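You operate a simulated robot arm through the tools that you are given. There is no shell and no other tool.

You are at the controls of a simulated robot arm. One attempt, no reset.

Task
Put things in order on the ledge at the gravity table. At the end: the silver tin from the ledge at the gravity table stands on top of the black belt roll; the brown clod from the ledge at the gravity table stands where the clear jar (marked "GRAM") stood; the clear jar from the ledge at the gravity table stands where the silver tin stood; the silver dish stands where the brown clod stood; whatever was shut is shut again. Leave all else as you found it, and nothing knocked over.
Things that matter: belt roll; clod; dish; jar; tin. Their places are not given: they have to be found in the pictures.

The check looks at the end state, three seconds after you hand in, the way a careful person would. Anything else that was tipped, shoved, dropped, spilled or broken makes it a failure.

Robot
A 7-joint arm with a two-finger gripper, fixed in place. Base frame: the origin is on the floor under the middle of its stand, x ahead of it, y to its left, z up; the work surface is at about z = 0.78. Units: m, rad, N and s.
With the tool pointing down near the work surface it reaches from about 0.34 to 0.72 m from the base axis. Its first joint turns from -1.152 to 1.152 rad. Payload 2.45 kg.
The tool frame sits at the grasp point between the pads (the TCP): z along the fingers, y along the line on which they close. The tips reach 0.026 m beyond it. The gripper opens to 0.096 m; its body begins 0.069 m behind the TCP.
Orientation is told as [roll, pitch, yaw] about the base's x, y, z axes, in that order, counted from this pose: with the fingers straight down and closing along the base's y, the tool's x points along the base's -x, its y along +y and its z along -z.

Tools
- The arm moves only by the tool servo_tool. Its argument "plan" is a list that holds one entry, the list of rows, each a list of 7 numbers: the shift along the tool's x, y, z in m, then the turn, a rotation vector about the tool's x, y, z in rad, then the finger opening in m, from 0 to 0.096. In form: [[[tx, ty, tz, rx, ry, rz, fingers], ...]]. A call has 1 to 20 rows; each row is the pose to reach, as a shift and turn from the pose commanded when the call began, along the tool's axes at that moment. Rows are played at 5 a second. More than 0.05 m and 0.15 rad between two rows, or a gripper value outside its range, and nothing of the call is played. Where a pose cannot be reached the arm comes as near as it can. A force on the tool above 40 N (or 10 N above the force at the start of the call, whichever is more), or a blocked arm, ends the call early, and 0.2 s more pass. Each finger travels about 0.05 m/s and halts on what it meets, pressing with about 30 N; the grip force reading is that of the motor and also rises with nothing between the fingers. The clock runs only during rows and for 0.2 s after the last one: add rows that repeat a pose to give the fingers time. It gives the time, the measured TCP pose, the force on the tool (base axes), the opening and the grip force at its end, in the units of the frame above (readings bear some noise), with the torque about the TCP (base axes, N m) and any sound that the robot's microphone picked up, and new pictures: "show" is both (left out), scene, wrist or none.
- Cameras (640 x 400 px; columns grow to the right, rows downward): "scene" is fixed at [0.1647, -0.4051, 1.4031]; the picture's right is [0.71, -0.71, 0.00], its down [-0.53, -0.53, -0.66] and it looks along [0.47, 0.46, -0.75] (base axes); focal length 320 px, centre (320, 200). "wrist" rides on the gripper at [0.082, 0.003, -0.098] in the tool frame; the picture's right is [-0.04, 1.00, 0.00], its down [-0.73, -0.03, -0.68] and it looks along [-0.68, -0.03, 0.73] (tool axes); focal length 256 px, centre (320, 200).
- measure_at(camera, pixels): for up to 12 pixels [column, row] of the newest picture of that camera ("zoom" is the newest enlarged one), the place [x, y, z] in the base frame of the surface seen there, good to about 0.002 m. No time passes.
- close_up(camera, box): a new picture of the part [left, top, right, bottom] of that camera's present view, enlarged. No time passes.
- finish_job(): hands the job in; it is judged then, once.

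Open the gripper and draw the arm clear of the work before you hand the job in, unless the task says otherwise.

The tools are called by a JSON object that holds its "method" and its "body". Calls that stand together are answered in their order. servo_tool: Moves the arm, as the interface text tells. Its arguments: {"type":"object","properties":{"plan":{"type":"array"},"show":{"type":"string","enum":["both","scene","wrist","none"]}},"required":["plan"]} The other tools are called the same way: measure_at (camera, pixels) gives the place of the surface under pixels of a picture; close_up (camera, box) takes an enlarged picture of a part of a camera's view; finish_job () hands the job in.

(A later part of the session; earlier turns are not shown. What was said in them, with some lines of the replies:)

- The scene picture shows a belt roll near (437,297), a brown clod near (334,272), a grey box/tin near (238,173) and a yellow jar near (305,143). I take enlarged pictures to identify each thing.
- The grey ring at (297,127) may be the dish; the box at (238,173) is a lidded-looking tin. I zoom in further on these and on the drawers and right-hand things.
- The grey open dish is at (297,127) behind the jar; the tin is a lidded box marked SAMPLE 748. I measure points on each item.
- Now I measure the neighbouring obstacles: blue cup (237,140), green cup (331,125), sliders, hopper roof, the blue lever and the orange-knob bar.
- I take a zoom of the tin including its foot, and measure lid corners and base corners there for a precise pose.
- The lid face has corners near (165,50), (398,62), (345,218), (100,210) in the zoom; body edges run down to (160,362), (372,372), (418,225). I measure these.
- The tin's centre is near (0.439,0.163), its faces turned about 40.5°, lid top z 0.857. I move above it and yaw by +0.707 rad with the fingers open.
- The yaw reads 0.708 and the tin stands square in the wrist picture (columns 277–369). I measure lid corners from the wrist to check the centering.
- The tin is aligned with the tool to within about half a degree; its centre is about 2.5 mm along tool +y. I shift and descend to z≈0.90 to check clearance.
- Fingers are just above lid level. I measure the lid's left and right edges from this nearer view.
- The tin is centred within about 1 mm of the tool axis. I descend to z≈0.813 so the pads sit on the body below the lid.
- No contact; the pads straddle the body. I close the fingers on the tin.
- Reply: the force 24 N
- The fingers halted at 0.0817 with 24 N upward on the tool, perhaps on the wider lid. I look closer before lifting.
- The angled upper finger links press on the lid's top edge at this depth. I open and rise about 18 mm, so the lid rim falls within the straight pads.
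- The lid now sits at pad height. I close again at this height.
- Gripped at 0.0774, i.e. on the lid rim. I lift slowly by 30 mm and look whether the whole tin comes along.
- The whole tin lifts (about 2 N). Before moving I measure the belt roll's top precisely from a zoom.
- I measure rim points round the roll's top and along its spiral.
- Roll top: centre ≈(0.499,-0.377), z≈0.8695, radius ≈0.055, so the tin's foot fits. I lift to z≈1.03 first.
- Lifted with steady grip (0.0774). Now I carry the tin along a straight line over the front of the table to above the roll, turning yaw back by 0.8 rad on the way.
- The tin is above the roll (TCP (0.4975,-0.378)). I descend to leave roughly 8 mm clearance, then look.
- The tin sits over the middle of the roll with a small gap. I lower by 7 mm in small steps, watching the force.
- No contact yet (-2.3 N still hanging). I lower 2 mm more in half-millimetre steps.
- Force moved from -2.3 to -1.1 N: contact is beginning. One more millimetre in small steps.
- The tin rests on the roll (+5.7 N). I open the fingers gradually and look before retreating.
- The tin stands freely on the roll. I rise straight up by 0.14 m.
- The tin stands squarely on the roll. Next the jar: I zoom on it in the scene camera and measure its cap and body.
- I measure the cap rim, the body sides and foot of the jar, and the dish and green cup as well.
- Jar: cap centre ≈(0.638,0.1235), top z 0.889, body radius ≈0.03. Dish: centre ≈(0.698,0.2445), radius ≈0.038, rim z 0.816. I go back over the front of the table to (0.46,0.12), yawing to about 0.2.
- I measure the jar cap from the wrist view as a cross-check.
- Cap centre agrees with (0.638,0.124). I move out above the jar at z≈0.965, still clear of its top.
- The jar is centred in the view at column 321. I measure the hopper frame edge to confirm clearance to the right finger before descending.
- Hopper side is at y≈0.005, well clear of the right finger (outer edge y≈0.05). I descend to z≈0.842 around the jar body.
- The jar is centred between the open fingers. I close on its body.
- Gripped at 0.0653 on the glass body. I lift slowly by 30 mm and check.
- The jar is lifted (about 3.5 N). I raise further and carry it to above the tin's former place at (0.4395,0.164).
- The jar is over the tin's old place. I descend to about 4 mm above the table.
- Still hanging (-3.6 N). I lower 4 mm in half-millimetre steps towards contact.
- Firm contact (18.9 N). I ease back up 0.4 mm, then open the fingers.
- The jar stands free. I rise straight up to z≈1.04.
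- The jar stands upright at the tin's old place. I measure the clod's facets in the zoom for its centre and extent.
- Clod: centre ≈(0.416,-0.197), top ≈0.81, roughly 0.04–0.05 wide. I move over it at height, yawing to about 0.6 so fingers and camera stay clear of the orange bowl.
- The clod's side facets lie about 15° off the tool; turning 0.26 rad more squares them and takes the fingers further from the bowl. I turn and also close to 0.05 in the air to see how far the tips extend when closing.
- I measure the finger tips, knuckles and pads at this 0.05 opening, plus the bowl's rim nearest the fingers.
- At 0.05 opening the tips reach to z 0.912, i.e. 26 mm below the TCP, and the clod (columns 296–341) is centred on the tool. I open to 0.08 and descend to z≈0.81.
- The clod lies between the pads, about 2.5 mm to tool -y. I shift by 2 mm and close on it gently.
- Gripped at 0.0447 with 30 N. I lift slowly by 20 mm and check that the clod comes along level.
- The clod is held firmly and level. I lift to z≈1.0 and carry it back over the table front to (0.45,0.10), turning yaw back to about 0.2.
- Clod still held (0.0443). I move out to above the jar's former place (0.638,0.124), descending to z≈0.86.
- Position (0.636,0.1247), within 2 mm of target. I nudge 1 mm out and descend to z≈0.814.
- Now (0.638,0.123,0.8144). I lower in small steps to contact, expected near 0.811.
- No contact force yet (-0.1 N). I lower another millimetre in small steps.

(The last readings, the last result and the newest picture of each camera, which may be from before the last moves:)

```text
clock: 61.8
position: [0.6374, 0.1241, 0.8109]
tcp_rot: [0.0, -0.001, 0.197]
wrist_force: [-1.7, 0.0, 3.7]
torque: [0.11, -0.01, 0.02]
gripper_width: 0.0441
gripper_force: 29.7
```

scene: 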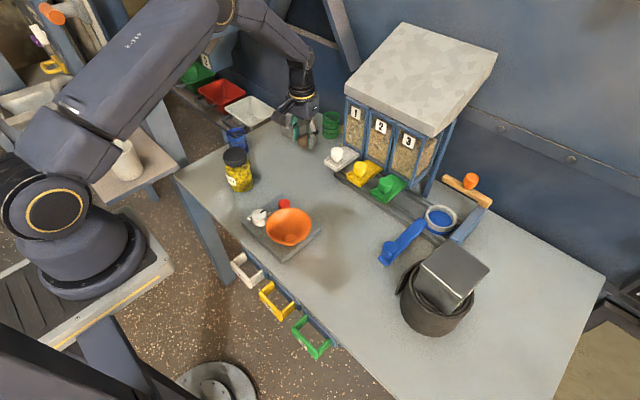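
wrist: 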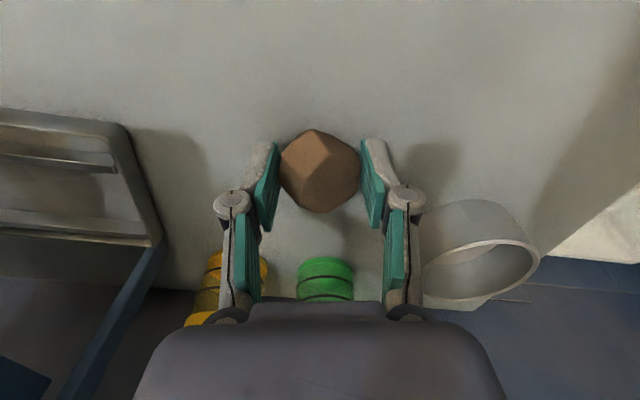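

Contact (+3.7 N). I open the fingers gradually to 0.08.

{"method": "servo_tool", "body": {"plan": [[[0, 0, 0, 0, 0, 0, 0.044], [0, 0, 0, 0, 0, 0, 0.048], [0, 0, 0, 0, 0, 0, 0.056], [0, 0, 0, 0, 0, 0, 0.068], [0, 0, 0, 0, 0, 0, 0.08], [0, 0, 0, 0, 0, 0, 0.08], [0, 0, 0, 0, 0, 0, 0.08]]], "show": "both"}}

{"method": "close_up", "body": {"camera": "wrist", "box": [160, 80, 480, 280]}}

```text
clock: 63.4
position: [0.6381, 0.1243, 0.81]
tcp_rot: [0.0, -0.001, 0.2]
wrist_force: [0.4, -0.5, -0.5]
torque: [0.01, 0.03, 0.0]
gripper_width: 0.08
gripper_force: 0.1
```

scene: 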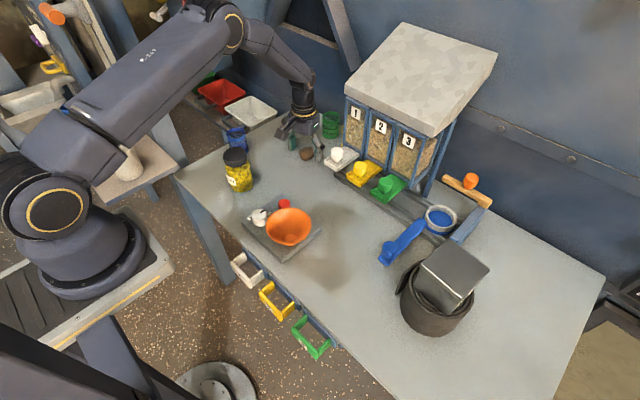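
wrist: 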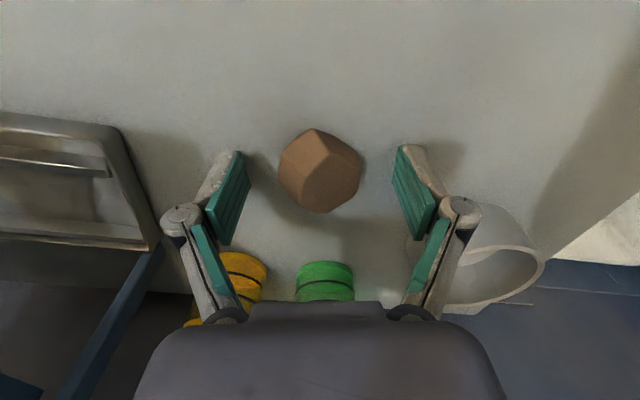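

```text
2.00 times, centred on (320, 180) of wrist
```

zoom: 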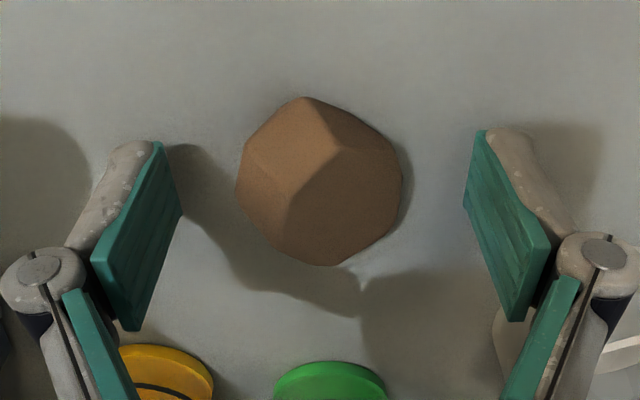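

The clod stands at the jar's old place. I rise straight up by 0.13 m and open fully.

{"method": "servo_tool", "body": {"plan": [[[0, 0, -0.01, 0, 0, 0, 0.08], [0, 0, -0.03, 0, 0, 0, 0.08], [0, 0, -0.06, 0, 0, 0, 0.09], [0, 0, -0.09, 0, 0, 0, 0.096], [0, 0, -0.12, 0, 0, 0, 0.096], [0, 0, -0.14, 0, 0, 0, 0.096], [0, 0, -0.14, 0, 0, 0, 0.096]]], "show": "both"}}

{"method": "close_up", "body": {"camera": "wrist", "box": [340, 90, 500, 210]}}

```text
clock: 65.0
position: [0.6379, 0.1259, 0.9502]
tcp_rot: [0.0, 0.0, 0.199]
wrist_force: [-0.2, 0.8, 0.1]
torque: [-0.02, -0.01, 0.0]
gripper_width: 0.096
gripper_force: 0.0
```

scene: 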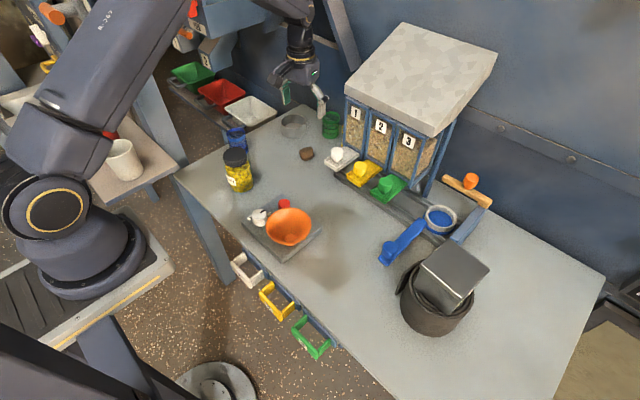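
wrist: 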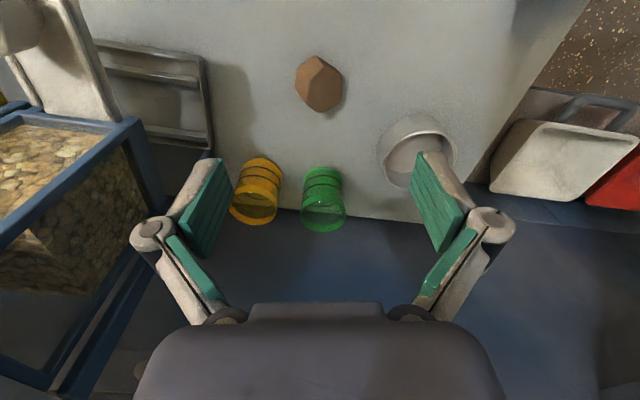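

```text
3.33 times, centred on (420, 150) of wrist
```

zoom: 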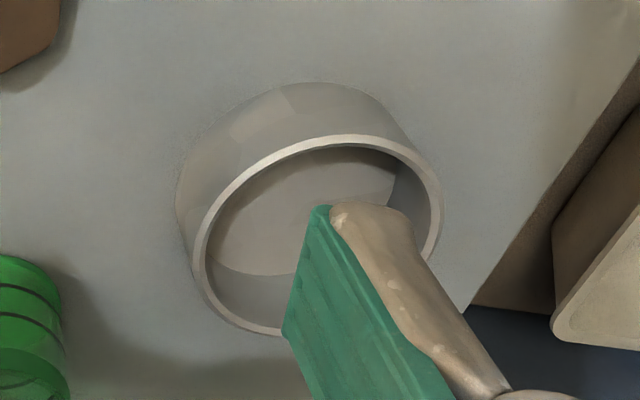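

The scene now shows dish and clod clear. I zoom there and measure the whole rim of the dish again, and check the clod's place.

{"method": "close_up", "body": {"camera": "scene", "box": [269, 105, 349, 165]}}

```text
6.67 times, centred on (309, 135) of scene
```

zoom: 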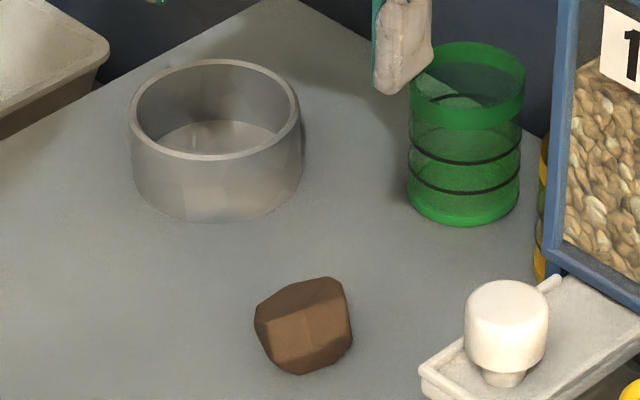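

{"method": "measure_at", "body": {"camera": "zoom", "pixels": [[133, 120], [150, 85], [213, 62], [270, 75], [298, 110], [285, 140], [240, 155], [190, 157], [150, 142], [215, 140], [290, 180], [140, 175]]}}

{"method": "measure_at", "body": {"camera": "zoom", "pixels": [[305, 330], [260, 320], [348, 300], [300, 370], [345, 350], [310, 285], [270, 345], [466, 50], [415, 120], [466, 222], [515, 200], [520, 80]]}}

```text
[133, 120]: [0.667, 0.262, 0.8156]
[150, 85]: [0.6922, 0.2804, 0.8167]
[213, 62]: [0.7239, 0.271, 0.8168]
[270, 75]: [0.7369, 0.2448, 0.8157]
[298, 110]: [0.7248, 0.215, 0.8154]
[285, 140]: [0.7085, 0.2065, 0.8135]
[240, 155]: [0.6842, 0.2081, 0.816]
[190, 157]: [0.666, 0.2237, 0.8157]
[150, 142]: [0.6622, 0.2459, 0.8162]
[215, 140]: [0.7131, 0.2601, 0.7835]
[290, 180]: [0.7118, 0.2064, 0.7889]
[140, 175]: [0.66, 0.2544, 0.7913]
```

```text
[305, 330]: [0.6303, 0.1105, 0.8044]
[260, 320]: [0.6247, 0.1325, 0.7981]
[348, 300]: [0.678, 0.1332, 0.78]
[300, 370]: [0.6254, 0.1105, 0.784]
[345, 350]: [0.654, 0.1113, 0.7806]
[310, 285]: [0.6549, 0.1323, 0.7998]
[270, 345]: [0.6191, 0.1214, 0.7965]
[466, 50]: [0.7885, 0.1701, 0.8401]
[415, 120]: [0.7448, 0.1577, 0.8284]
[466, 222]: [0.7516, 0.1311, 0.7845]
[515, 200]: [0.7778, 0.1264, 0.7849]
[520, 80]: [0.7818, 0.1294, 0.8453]
```

Dish centre ≈(0.698,0.2437), outer diameter ≈0.077; the clod is at (0.638,0.123). As the dish lies 0.74 m out, I tilt the fingers outward by 0.26 rad while moving to z≈0.90 above it.

{"method": "servo_tool", "body": {"plan": [[[-0.0137, 0.0174, 0, 0, -0.05, 0, 0.096], [-0.0275, 0.0349, 0.008, 0, -0.1, 0, 0.096], [-0.0412, 0.0523, 0.018, 0, -0.15, 0, 0.096], [-0.0549, 0.0698, 0.028, 0, -0.2, 0, 0.096], [-0.0687, 0.0872, 0.039, 0, -0.24, 0, 0.096], [-0.0824, 0.1047, 0.05, 0, -0.26, 0, 0.096], [-0.0824, 0.1047, 0.05, 0, -0.26, 0, 0.096], [-0.0824, 0.1047, 0.05, 0, -0.26, 0, 0.096]]], "show": "both"}}

```text
clock: 66.8
position: [0.6997, 0.2428, 0.8991]
tcp_rot: [-0.001, -0.26, 0.199]
wrist_force: [-0.1, -0.1, 0.2]
torque: [-0.03, -0.01, 0.0]
gripper_width: 0.0962
gripper_force: 0.1
```

scene: 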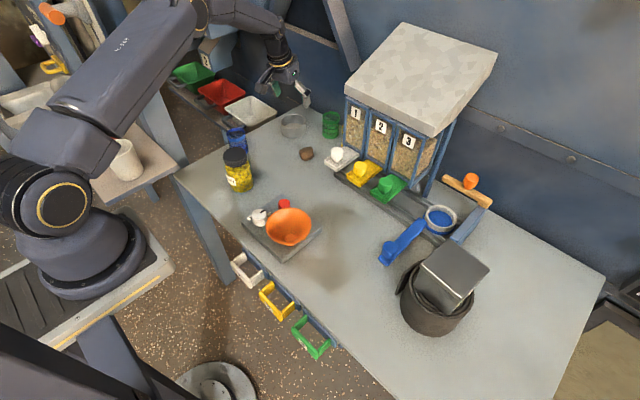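
wrist: 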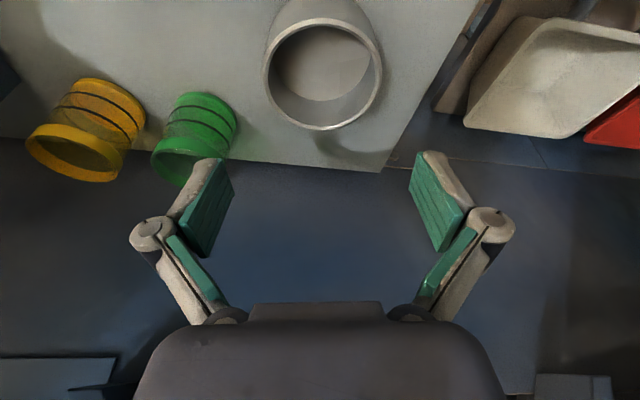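

The tilt is reached (pitch -0.26) and the dish (column 322) is centred between the fingers. I lower vertically to z≈0.848 to check the clearance of fingers to rim and green cup.

{"method": "servo_tool", "body": {"plan": [[[0.0046, 0.001, 0.0116, 0, 0, 0, 0.096], [0.0078, 0.001, 0.0236, 0, 0, 0, 0.096], [0.011, 0.001, 0.0357, 0, 0, 0, 0.096], [0.0143, 0.001, 0.0479, 0, 0, 0, 0.096], [0.0143, 0.001, 0.0479, 0, 0, 0, 0.096]]], "show": "both"}}

{"method": "close_up", "body": {"camera": "scene", "box": [249, 55, 369, 165]}}

{"method": "close_up", "body": {"camera": "wrist", "box": [140, 20, 500, 260]}}

```text
clock: 68.0
position: [0.6965, 0.2447, 0.8487]
tcp_rot: [0.0, -0.259, 0.2]
wrist_force: [-0.4, 0.7, -0.2]
torque: [-0.01, 0.01, -0.03]
gripper_width: 0.0958
gripper_force: 0.1
```

scene: 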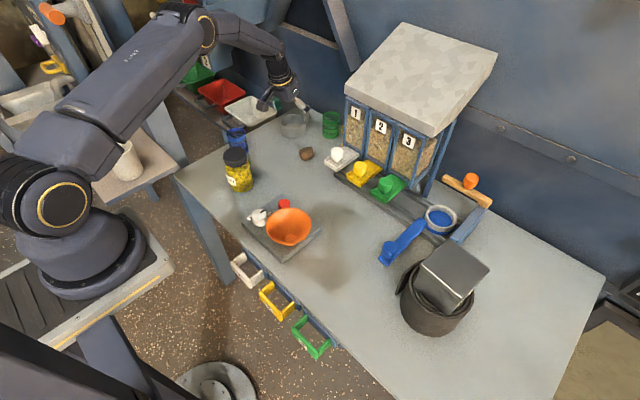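
wrist: 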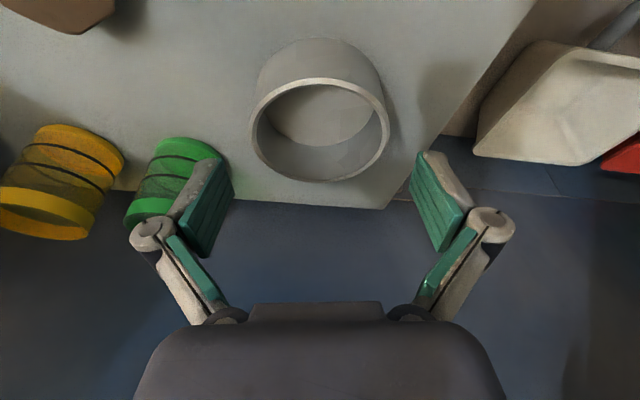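

```text
3.64 times, centred on (309, 110) of scene
```

zoom: 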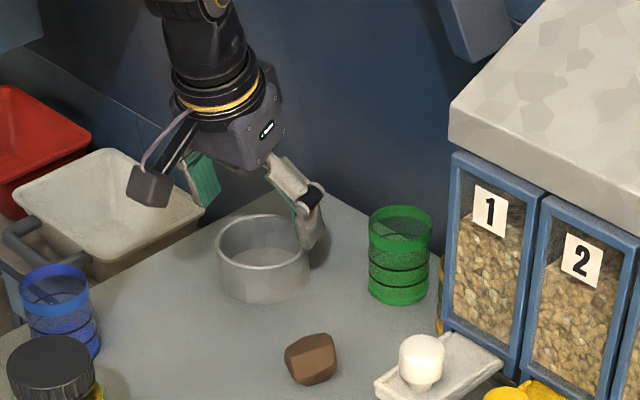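

```text
1.67 times, centred on (320, 140) of wrist
```

zoom: 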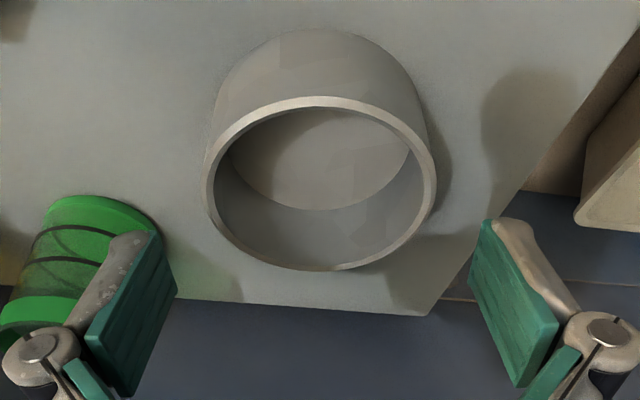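

Fingers straddle the dish with clearance to the green cup. I lower vertically to z≈0.81.

{"method": "servo_tool", "body": {"plan": [[[0.0026, 0, 0.0097, 0, 0, 0, 0.096], [0.0052, 0, 0.0193, 0, 0, 0, 0.096], [0.0077, 0, 0.029, 0, 0, 0, 0.096], [0.0093, 0, 0.035, 0, 0, 0, 0.096], [0.01, 0, 0.0376, 0, 0, 0, 0.096], [0.01, 0, 0.0376, 0, 0, 0, 0.096]]], "show": "both"}}

{"method": "close_up", "body": {"camera": "wrist", "box": [140, 60, 500, 300]}}

{"method": "close_up", "body": {"camera": "scene", "box": [249, 75, 369, 165]}}

```text
clock: 69.4
position: [0.6971, 0.2447, 0.8109]
tcp_rot: [0.0, -0.261, 0.201]
wrist_force: [0.3, 0.0, -0.7]
torque: [-0.01, -0.01, 0.0]
gripper_width: 0.096
gripper_force: 0.0
```

scene: 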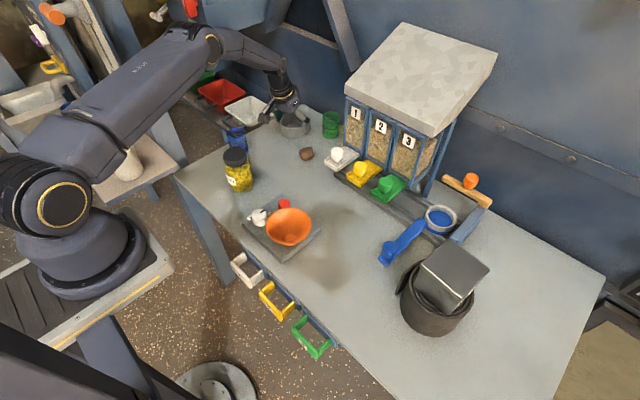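
wrist: 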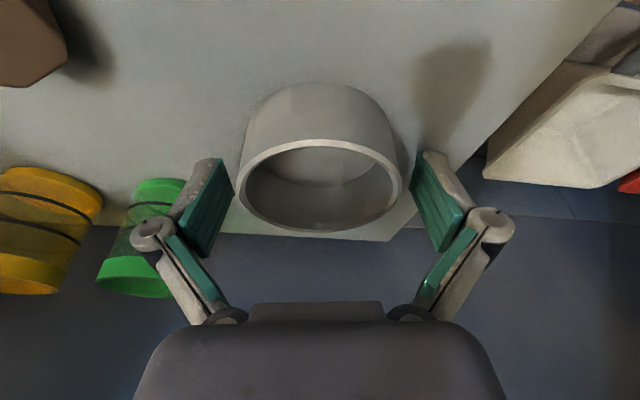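

```text
1.67 times, centred on (320, 180) of wrist
```

zoom: 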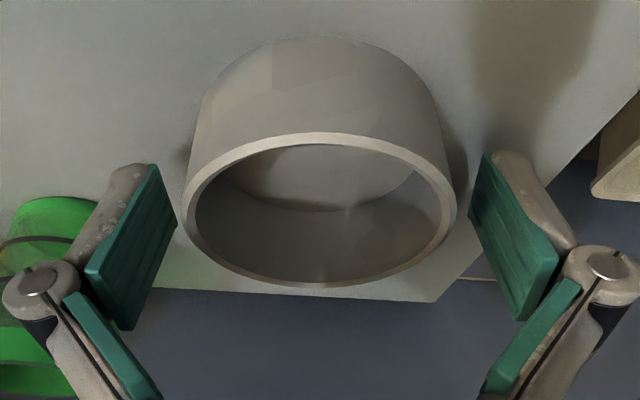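

```text
4.44 times, centred on (309, 120) of scene
```

zoom: 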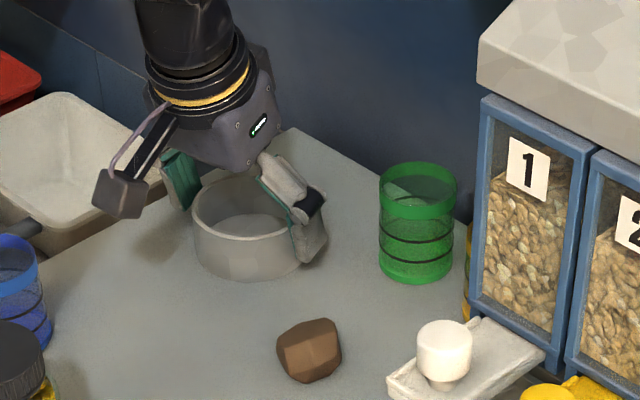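

The pads straddle the dish's diameter. I close the fingers on it.

{"method": "servo_tool", "body": {"plan": [[[0, 0, 0, 0, 0, 0, 0.088], [0, 0, 0, 0, 0, 0, 0.08], [0, 0, 0, 0, 0, 0, 0.07], [0, 0, 0, 0, 0, 0, 0.06], [0, 0, 0, 0, 0, 0, 0.06]]], "show": "wrist"}}

{"method": "close_up", "body": {"camera": "scene", "box": [249, 75, 369, 165]}}

```text
clock: 70.6
position: [0.697, 0.2452, 0.8122]
tcp_rot: [0.002, -0.26, 0.198]
wrist_force: [-0.6, -1.1, 4.2]
torque: [-0.02, 0.09, -0.02]
gripper_width: 0.0774
gripper_force: 29.9
```

wrist: 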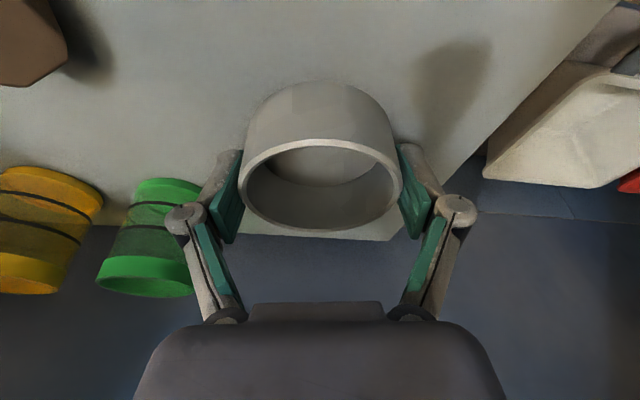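

```text
4.44 times, centred on (309, 120) of scene
```

zoom: 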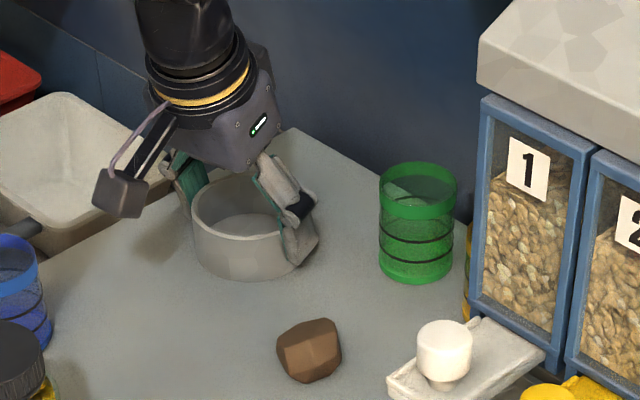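

Gripped at 0.0774. I lift vertically by 30 mm and check that the dish stays level.

{"method": "servo_tool", "body": {"plan": [[[-0.001, 0, -0.0039, 0, 0, 0, 0.06], [-0.0026, 0, -0.0097, 0, 0, 0, 0.06], [-0.0051, 0, -0.0193, 0, 0, 0, 0.06], [-0.0077, 0, -0.029, 0, 0, 0, 0.06], [-0.0077, 0, -0.029, 0, 0, 0, 0.06]]], "show": "both"}}

{"method": "close_up", "body": {"camera": "scene", "box": [249, 75, 369, 165]}}

```text
clock: 71.8
position: [0.6969, 0.2449, 0.8409]
tcp_rot: [-0.001, -0.26, 0.2]
wrist_force: [-0.8, 0.9, -1.1]
torque: [-0.01, 0.0, -0.01]
gripper_width: 0.0775
gripper_force: 29.6
```

scene: 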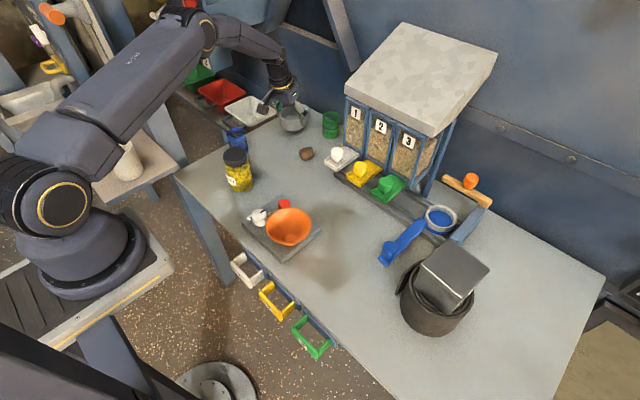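
wrist: 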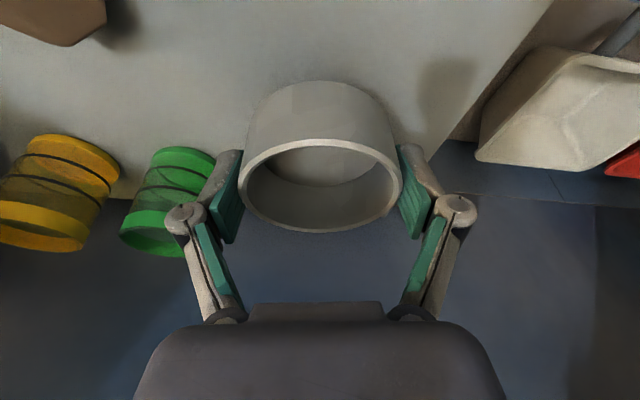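

```text
4.44 times, centred on (309, 120) of scene
```

zoom: 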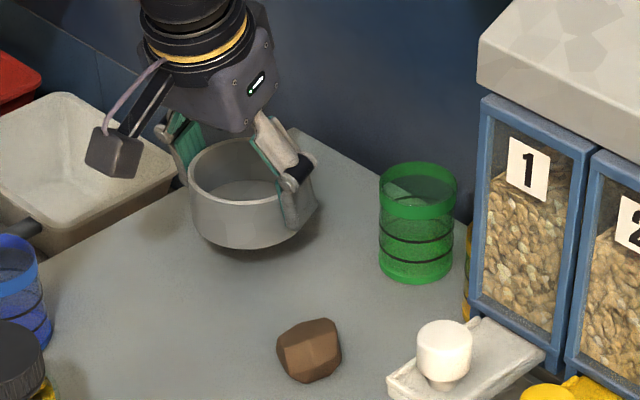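

The dish is held level (about 1 N). I lift it 0.15 m more and carry it back to a waypoint at about (0.46,0.08), keeping the tilt.

{"method": "servo_tool", "body": {"plan": [[[-0.0051, 0, -0.0193, 0, 0, 0, 0.06], [-0.0129, 0, -0.0483, 0, 0, 0, 0.06], [-0.0206, 0, -0.0773, 0, 0, 0, 0.06], [-0.0283, 0, -0.1063, 0, 0, 0, 0.06], [-0.0347, 0, -0.1305, 0, 0, 0, 0.06], [-0.0386, 0, -0.145, 0, 0, 0, 0.06], [-0.0101, -0.0127, -0.1526, 0, 0, 0, 0.06], [0.0183, -0.0254, -0.1601, 0, 0, 0, 0.06], [0.0468, -0.0381, -0.1677, 0, 0, 0, 0.06], [0.0752, -0.0508, -0.1753, 0, 0, 0, 0.06], [0.1037, -0.0635, -0.1828, 0, 0, 0, 0.06], [0.1321, -0.0762, -0.1904, 0, 0, 0, 0.06], [0.1606, -0.0889, -0.198, 0, 0, 0, 0.06], [0.189, -0.1016, -0.2055, 0, 0, 0, 0.06], [0.21, -0.111, -0.211, 0, 0, 0, 0.06], [0.2175, -0.1143, -0.2131, 0, 0, 0, 0.06], [0.2175, -0.1143, -0.2131, 0, 0, 0, 0.06]]], "show": "both"}}

```text
clock: 75.4
position: [0.4597, 0.0804, 0.9908]
tcp_rot: [0.0, -0.259, 0.2]
wrist_force: [0.4, -0.8, -0.8]
torque: [0.0, 0.01, 0.0]
gripper_width: 0.0773
gripper_force: 30.0
```

scene: 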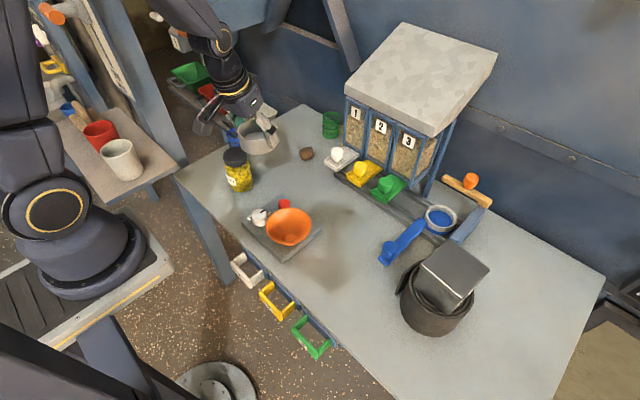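
wrist: 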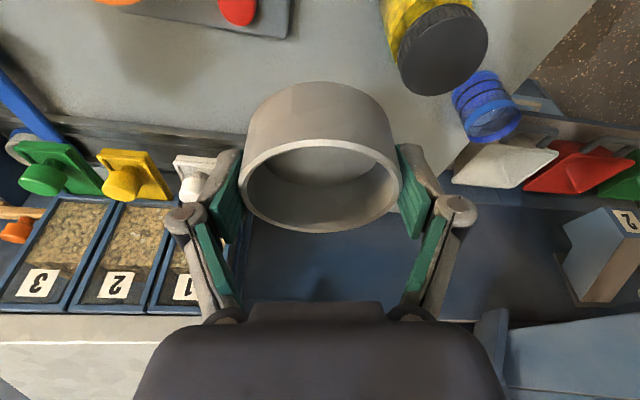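

At the waypoint the dish is still level (grip 0.0773). Now I carry it to above the clod's former place (0.417,-0.196), turning +0.66 rad about the vertical so the fingers keep away from the bowl.

{"method": "servo_tool", "body": {"plan": [[[0.0047, -0.0131, -0.0012, -0.0085, 0, -0.0319, 0.06], [0.0141, -0.0393, -0.0037, -0.0255, 0, -0.0957, 0.06], [0.0234, -0.0655, -0.0062, -0.0424, 0, -0.1595, 0.06], [0.0328, -0.0917, -0.0087, -0.0594, 0, -0.2232, 0.06], [0.0422, -0.1179, -0.0112, -0.0764, 0, -0.287, 0.06], [0.0515, -0.144, -0.0137, -0.0933, 0, -0.3508, 0.06], [0.0609, -0.1702, -0.0162, -0.1103, 0, -0.4146, 0.06], [0.0703, -0.1964, -0.0187, -0.1273, 0, -0.4784, 0.06], [0.0796, -0.2226, -0.0212, -0.1442, 0, -0.5421, 0.06], [0.089, -0.2488, -0.0237, -0.1612, 0, -0.6059, 0.06], [0.0937, -0.2619, -0.0249, -0.1697, 0, -0.6378, 0.06], [0.0937, -0.2619, -0.0249, -0.1697, 0, -0.6378, 0.06], [0.0937, -0.2619, -0.0249, -0.1697, 0, -0.6378, 0.06]]], "show": "both"}}

```text
clock: 78.2
position: [0.4172, -0.1969, 0.9914]
tcp_rot: [0.0, -0.259, 0.859]
wrist_force: [-0.7, -0.3, -0.6]
torque: [-0.02, -0.01, 0.02]
gripper_width: 0.0773
gripper_force: 29.7
```

scene: 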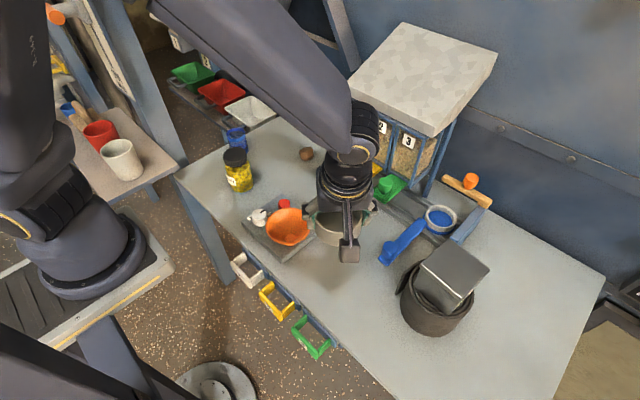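
wrist: 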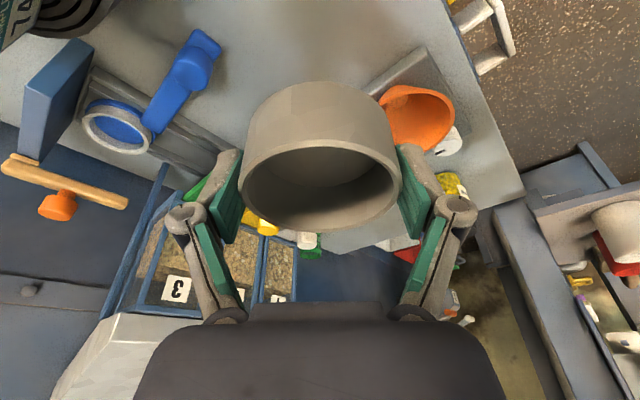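

The dish is above the clod's old place. I lower vertically to z≈0.845 and check clearance to the bowl.

{"method": "servo_tool", "body": {"plan": [[[0.0051, 0, 0.0193, 0, 0, 0, 0.06], [0.0129, 0, 0.0483, 0, 0, 0, 0.06], [0.0206, 0, 0.0773, 0, 0, 0, 0.06], [0.0283, 0, 0.1063, 0, 0, 0, 0.06], [0.0347, 0, 0.1305, 0, 0, 0, 0.06], [0.0376, 0, 0.1411, 0, 0, 0, 0.06], [0.0376, 0, 0.1411, 0, 0, 0, 0.06]]], "show": "both"}}

{"method": "close_up", "body": {"camera": "scene", "box": [270, 195, 400, 310]}}

```text
clock: 79.8
position: [0.4161, -0.197, 0.8453]
tcp_rot: [-0.001, -0.261, 0.859]
wrist_force: [-0.1, 0.4, -0.7]
torque: [0.03, 0.0, 0.01]
gripper_width: 0.0772
gripper_force: 29.9
```

scene: 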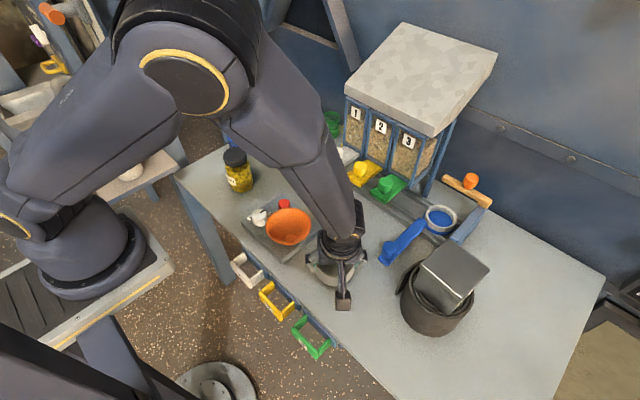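
wrist: 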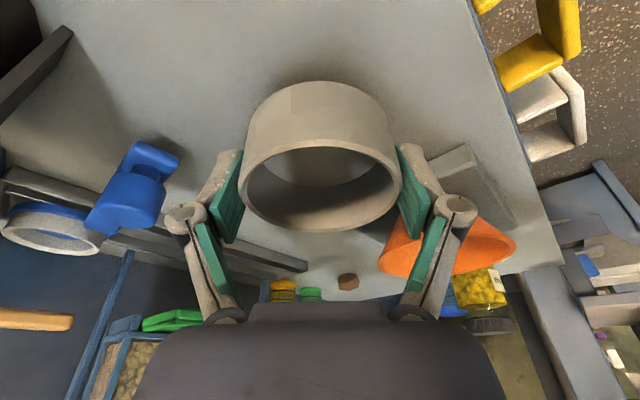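

```text
3.48 times, centred on (335, 252) of scene
```

zoom: 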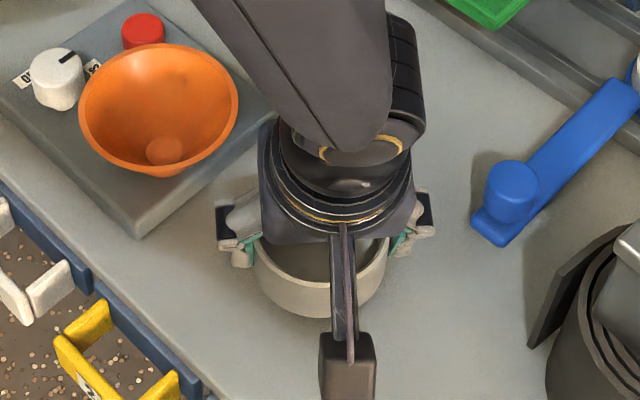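

Clearance to the bowl is good. I lower to about 4 mm above the table.

{"method": "servo_tool", "body": {"plan": [[[0.0021, 0, 0.0077, 0, 0, 0, 0.06], [0.0046, 0, 0.0174, 0, 0, 0, 0.06], [0.0067, 0, 0.0251, 0, 0, 0, 0.06], [0.0077, 0, 0.029, 0, 0, 0, 0.06], [0.0077, 0, 0.029, 0, 0, 0, 0.06]]], "show": "none"}}

```text
clock: 81.0
position: [0.4174, -0.1956, 0.8146]
tcp_rot: [0.001, -0.261, 0.86]
wrist_force: [0.4, -0.6, -1.1]
torque: [-0.01, 0.02, -0.01]
gripper_width: 0.0773
gripper_force: 30.0
```

{"method": "servo_tool", "body": {"plan": [[[0.0003, 0, 0.001, 0, 0, 0, 0.06], [0.0005, 0, 0.0019, 0, 0, 0, 0.06], [0.0007, 0, 0.0026, 0, 0, 0, 0.06], [0.0009, 0, 0.0032, 0, 0, 0, 0.06], [0.0009, 0, 0.0032, 0, 0, 0, 0.06]]], "show": "none"}}

```text
clock: 82.2
position: [0.4173, -0.1981, 0.8129]
tcp_rot: [-0.002, -0.258, 0.859]
wrist_force: [0.4, -0.5, 1.6]
torque: [0.02, -0.02, -0.04]
gripper_width: 0.0772
gripper_force: 29.7
```

Force has risen from -1.1 to +1.6 N: contact begins. I press 0.5 mm more, then open gradually.

{"method": "servo_tool", "body": {"plan": [[[0.0001, 0, 0.0005, 0, 0, 0, 0.06], [0.0001, 0, 0.0005, 0, 0, 0, 0.06], [0.0001, 0, 0.0005, 0, 0, 0, 0.078], [0.0001, 0, 0.0005, 0, 0, 0, 0.082], [0.0001, 0, 0.0005, 0, 0, 0, 0.088], [0.0001, 0, 0.0005, 0, 0, 0, 0.094], [0.0001, 0, 0.0005, 0, 0, 0, 0.094]]], "show": "both"}}

{"method": "close_up", "body": {"camera": "scene", "box": [270, 195, 400, 310]}}

```text
clock: 83.8
position: [0.4175, -0.1962, 0.8109]
tcp_rot: [0.001, -0.261, 0.859]
wrist_force: [-0.8, 1.1, -0.5]
torque: [0.01, -0.01, -0.01]
gripper_width: 0.0939
gripper_force: 0.0
```

scene: 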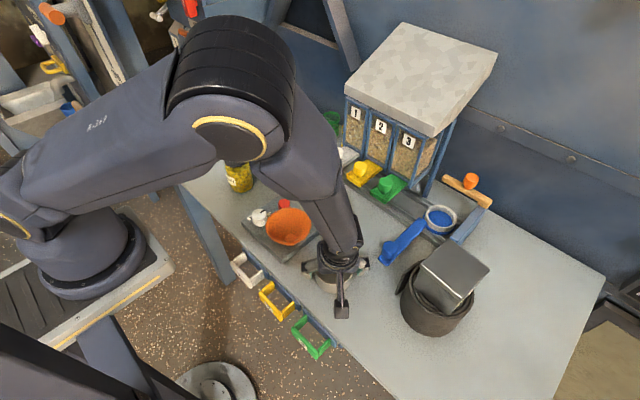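
wrist: 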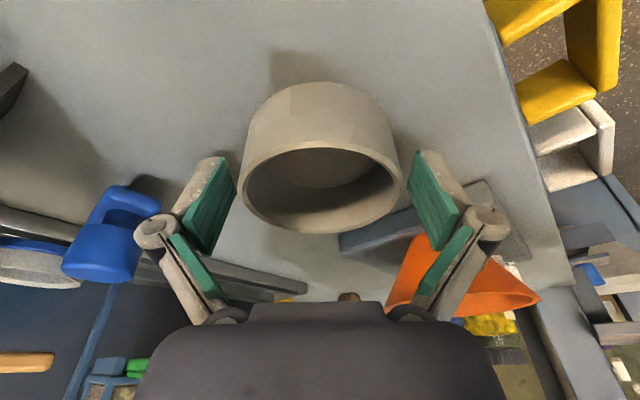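

```text
3.48 times, centred on (335, 252) of scene
```

zoom: 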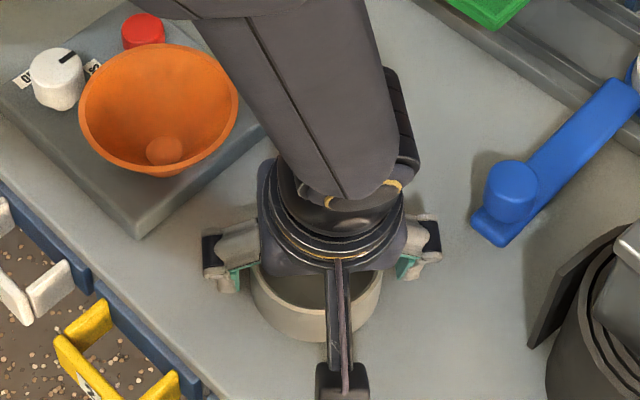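

The dish stands free between the open fingers. I rise vertically by 0.2 m.

{"method": "servo_tool", "body": {"plan": [[[-0.0026, 0, -0.0097, 0, 0, 0, 0.094], [-0.0064, 0, -0.0242, 0, 0, 0, 0.094], [-0.0116, 0, -0.0435, 0, 0, 0, 0.094], [-0.018, 0, -0.0676, 0, 0, 0, 0.094], [-0.0257, 0, -0.0966, 0, 0, 0, 0.094], [-0.0334, 0, -0.1256, 0, 0, 0, 0.094], [-0.0411, 0, -0.1546, 0, 0, 0, 0.094], [-0.0488, 0, -0.1836, 0, 0, 0, 0.094], [-0.0514, 0, -0.1933, 0, 0, 0, 0.094], [-0.0514, 0, -0.1933, 0, 0, 0, 0.094]]], "show": "both"}}

```text
clock: 86.0
position: [0.4164, -0.195, 1.0121]
tcp_rot: [0.001, -0.26, 0.858]
wrist_force: [-0.5, 1.1, -0.2]
torque: [-0.01, -0.01, -0.03]
gripper_width: 0.0939
gripper_force: 0.0
```

scene: 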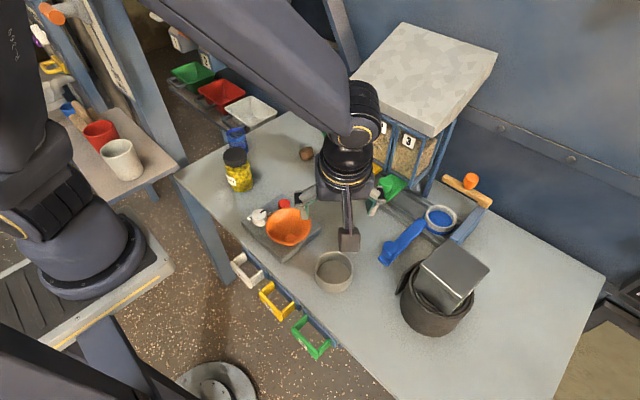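
wrist: 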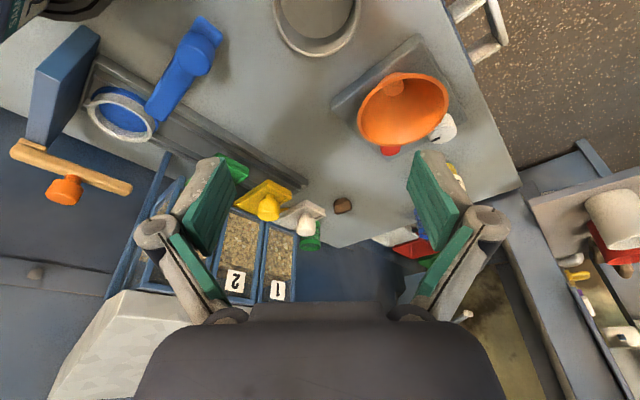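

The dish stands at the clod's old place. I draw the arm back toward its starting pose, taking out the tilt.

{"method": "servo_tool", "body": {"plan": [[[-0.0163, 0.0223, -0.0016, 0, 0.026, 0, 0.096], [-0.0327, 0.0445, -0.0031, 0, 0.052, 0, 0.096], [-0.049, 0.0668, -0.0047, 0, 0.078, 0, 0.096], [-0.0654, 0.089, -0.0062, 0, 0.104, 0, 0.096], [-0.0817, 0.1113, -0.0078, 0, 0.13, 0, 0.096], [-0.098, 0.1336, -0.0093, 0, 0.156, 0, 0.096], [-0.1144, 0.1558, -0.0109, 0, 0.182, 0, 0.096], [-0.1307, 0.1781, -0.0124, 0, 0.208, 0, 0.096], [-0.1471, 0.2003, -0.014, 0, 0.234, 0, 0.096], [-0.1634, 0.2226, -0.0155, 0, 0.26, 0, 0.096], [-0.1634, 0.2226, -0.0155, 0, 0.26, 0, 0.096]]], "show": "none"}}

{"method": "servo_tool", "body": {"plan": [[[0, 0, 0, 0, 0, 0.13, 0.096], [0, 0, 0, 0, 0, 0.26, 0.096], [0, 0, 0, 0, 0, 0.39, 0.096], [0, 0, 0, 0, 0, 0.52, 0.096], [0, 0, 0, 0, 0, 0.65, 0.096], [0, 0, 0, 0, 0, 0.78, 0.096], [0, 0, 0, 0, 0, 0.859, 0.096], [0, 0, 0, 0, 0, 0.859, 0.096]]], "show": "both"}}

```text
clock: 88.4
position: [0.3489, 0.0636, 1.0688]
tcp_rot: [-0.001, 0.003, 0.859]
wrist_force: [0.2, 0.1, -0.4]
torque: [0.02, -0.04, 0.03]
gripper_width: 0.096
gripper_force: 0.1
```

```text
clock: 90.2
position: [0.3484, 0.0643, 1.0683]
tcp_rot: [0.001, 0.0, -0.001]
wrist_force: [-0.3, -0.4, -0.7]
torque: [0.01, 0.01, -0.04]
gripper_width: 0.096
gripper_force: 0.1
```

scene: 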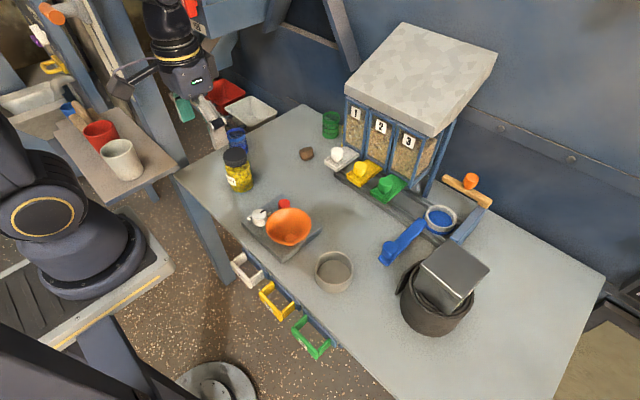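
wrist: 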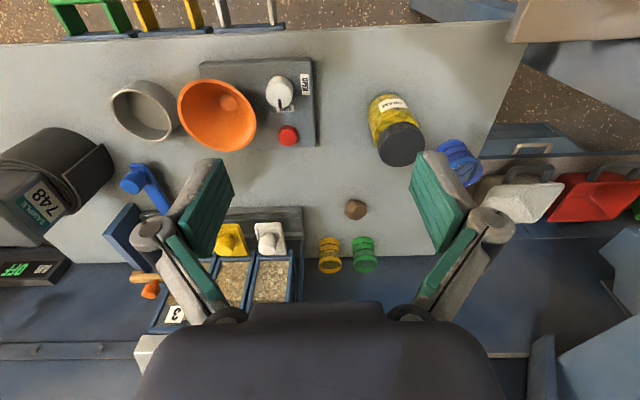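

The arm is back at its start pose. I verify each placement by zoom and measurement.

{"method": "close_up", "body": {"camera": "scene", "box": [380, 230, 500, 340]}}

{"method": "measure_at", "body": {"camera": "scene", "pixels": [[426, 244], [490, 267], [462, 300], [415, 262], [450, 270], [315, 270], [334, 251], [352, 272], [334, 289], [236, 157], [306, 154], [237, 189]]}}

{"method": "close_up", "body": {"camera": "scene", "box": [225, 190, 385, 310]}}

{"method": "close_up", "body": {"camera": "scene", "box": [200, 100, 360, 200]}}

```text
3.64 times, centred on (440, 285) of scene
```

zoom: 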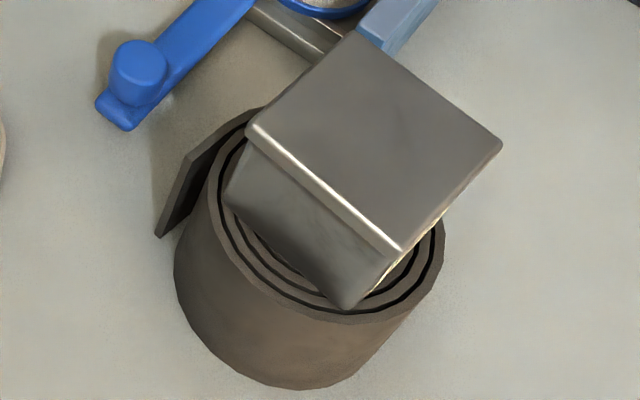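

```text
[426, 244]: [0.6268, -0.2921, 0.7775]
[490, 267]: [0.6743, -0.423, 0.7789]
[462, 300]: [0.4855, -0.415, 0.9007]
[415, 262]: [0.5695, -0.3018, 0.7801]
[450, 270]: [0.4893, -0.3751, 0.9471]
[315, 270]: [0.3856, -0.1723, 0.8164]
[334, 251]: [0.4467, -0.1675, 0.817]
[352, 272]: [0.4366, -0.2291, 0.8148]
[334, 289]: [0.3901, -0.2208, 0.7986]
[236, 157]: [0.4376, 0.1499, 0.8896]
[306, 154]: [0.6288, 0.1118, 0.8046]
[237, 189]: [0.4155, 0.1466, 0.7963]
```

```text
3.33 times, centred on (305, 250) of scene
```

zoom: 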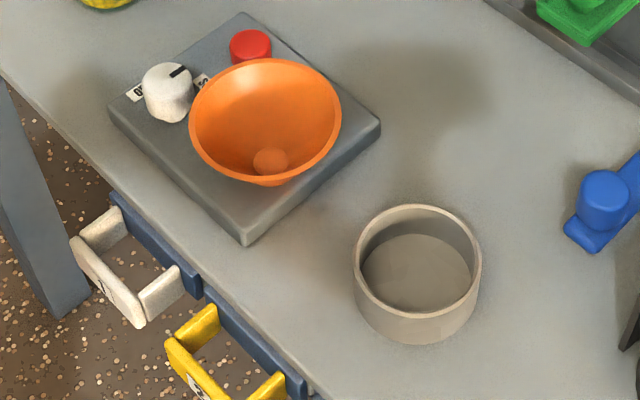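

```text
4.00 times, centred on (280, 150) of scene
```

zoom: 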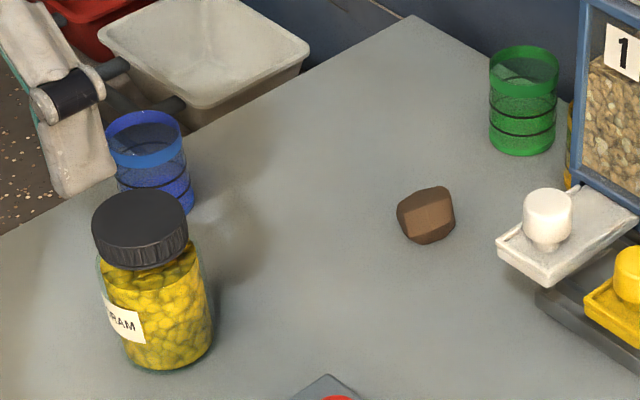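

All look upright. I check once that the tin's lid is level on the roll and the jar and dish centres are right.

{"method": "close_up", "body": {"camera": "scene", "box": [380, 230, 500, 340]}}

{"method": "measure_at", "body": {"camera": "zoom", "pixels": [[355, 42], [492, 145], [398, 240], [258, 130], [375, 140], [240, 185], [345, 300]]}}

{"method": "measure_at", "body": {"camera": "scene", "pixels": [[224, 157], [247, 157], [235, 150], [235, 164], [316, 262], [351, 262], [322, 283], [346, 283]]}}

```text
3.64 times, centred on (440, 285) of scene
```

zoom: 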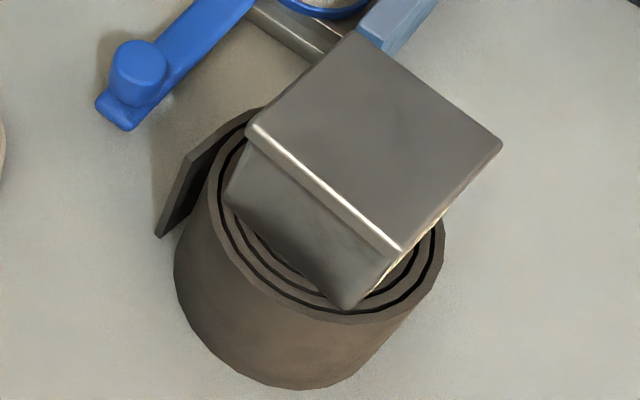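

```text
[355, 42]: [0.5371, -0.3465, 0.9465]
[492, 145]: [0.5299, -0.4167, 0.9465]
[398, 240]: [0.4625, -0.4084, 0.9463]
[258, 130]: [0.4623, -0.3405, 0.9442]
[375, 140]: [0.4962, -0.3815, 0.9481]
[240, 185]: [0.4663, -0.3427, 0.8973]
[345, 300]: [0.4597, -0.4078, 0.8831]
```

```text
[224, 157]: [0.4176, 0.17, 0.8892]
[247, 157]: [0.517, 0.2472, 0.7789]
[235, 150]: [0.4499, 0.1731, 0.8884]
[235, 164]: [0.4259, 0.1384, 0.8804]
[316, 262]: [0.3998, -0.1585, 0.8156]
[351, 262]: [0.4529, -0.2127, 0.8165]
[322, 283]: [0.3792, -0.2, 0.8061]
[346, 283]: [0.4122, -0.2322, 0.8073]
```

The tin's lid is level at z≈0.946 on the roll. The jar stands at the tin's old place, the clod at the jar's, and the dish at the clod's; the gripper is open and clear. I hand the job in.

{"method": "finish_job", "body": {}}

```text
The job is handed in.
```

I moved all four things to where you asked and handed the job in; I haven't seen the check's result. At the last look everything was upright, and nothing else had been tipped or shoved.

| Thing | Where it stands now | Measured centre (x, y) |
|---|---|---|
| Silver tin | On top of the black belt roll, lid level at about z = 0.946 | (0.498, -0.378) |
| Clear jar ("GRAM") | Where the tin stood | (0.440, 0.164) |
| Brown clod | Where the jar stood | (0.638, 0.123) |
| Silver dish | Where the clod stood | (0.417, -0.196) |

- **Placement:** the pictures and arm readings put each thing within about 2 mm of its target.
- **Tin grip:** my first grip was too low, so the finger links pressed on the lid's top edge with about 24 N. I opened, rose and gripped the lid rim instead. The lid stayed on.
- **Shut things:** I opened nothing, so nothing needed shutting again.
- **Dish:** I took the grey open dish that stood behind the jar to be the silver dish.

The gripper is open and the arm is back at its starting pose, clear of the table.
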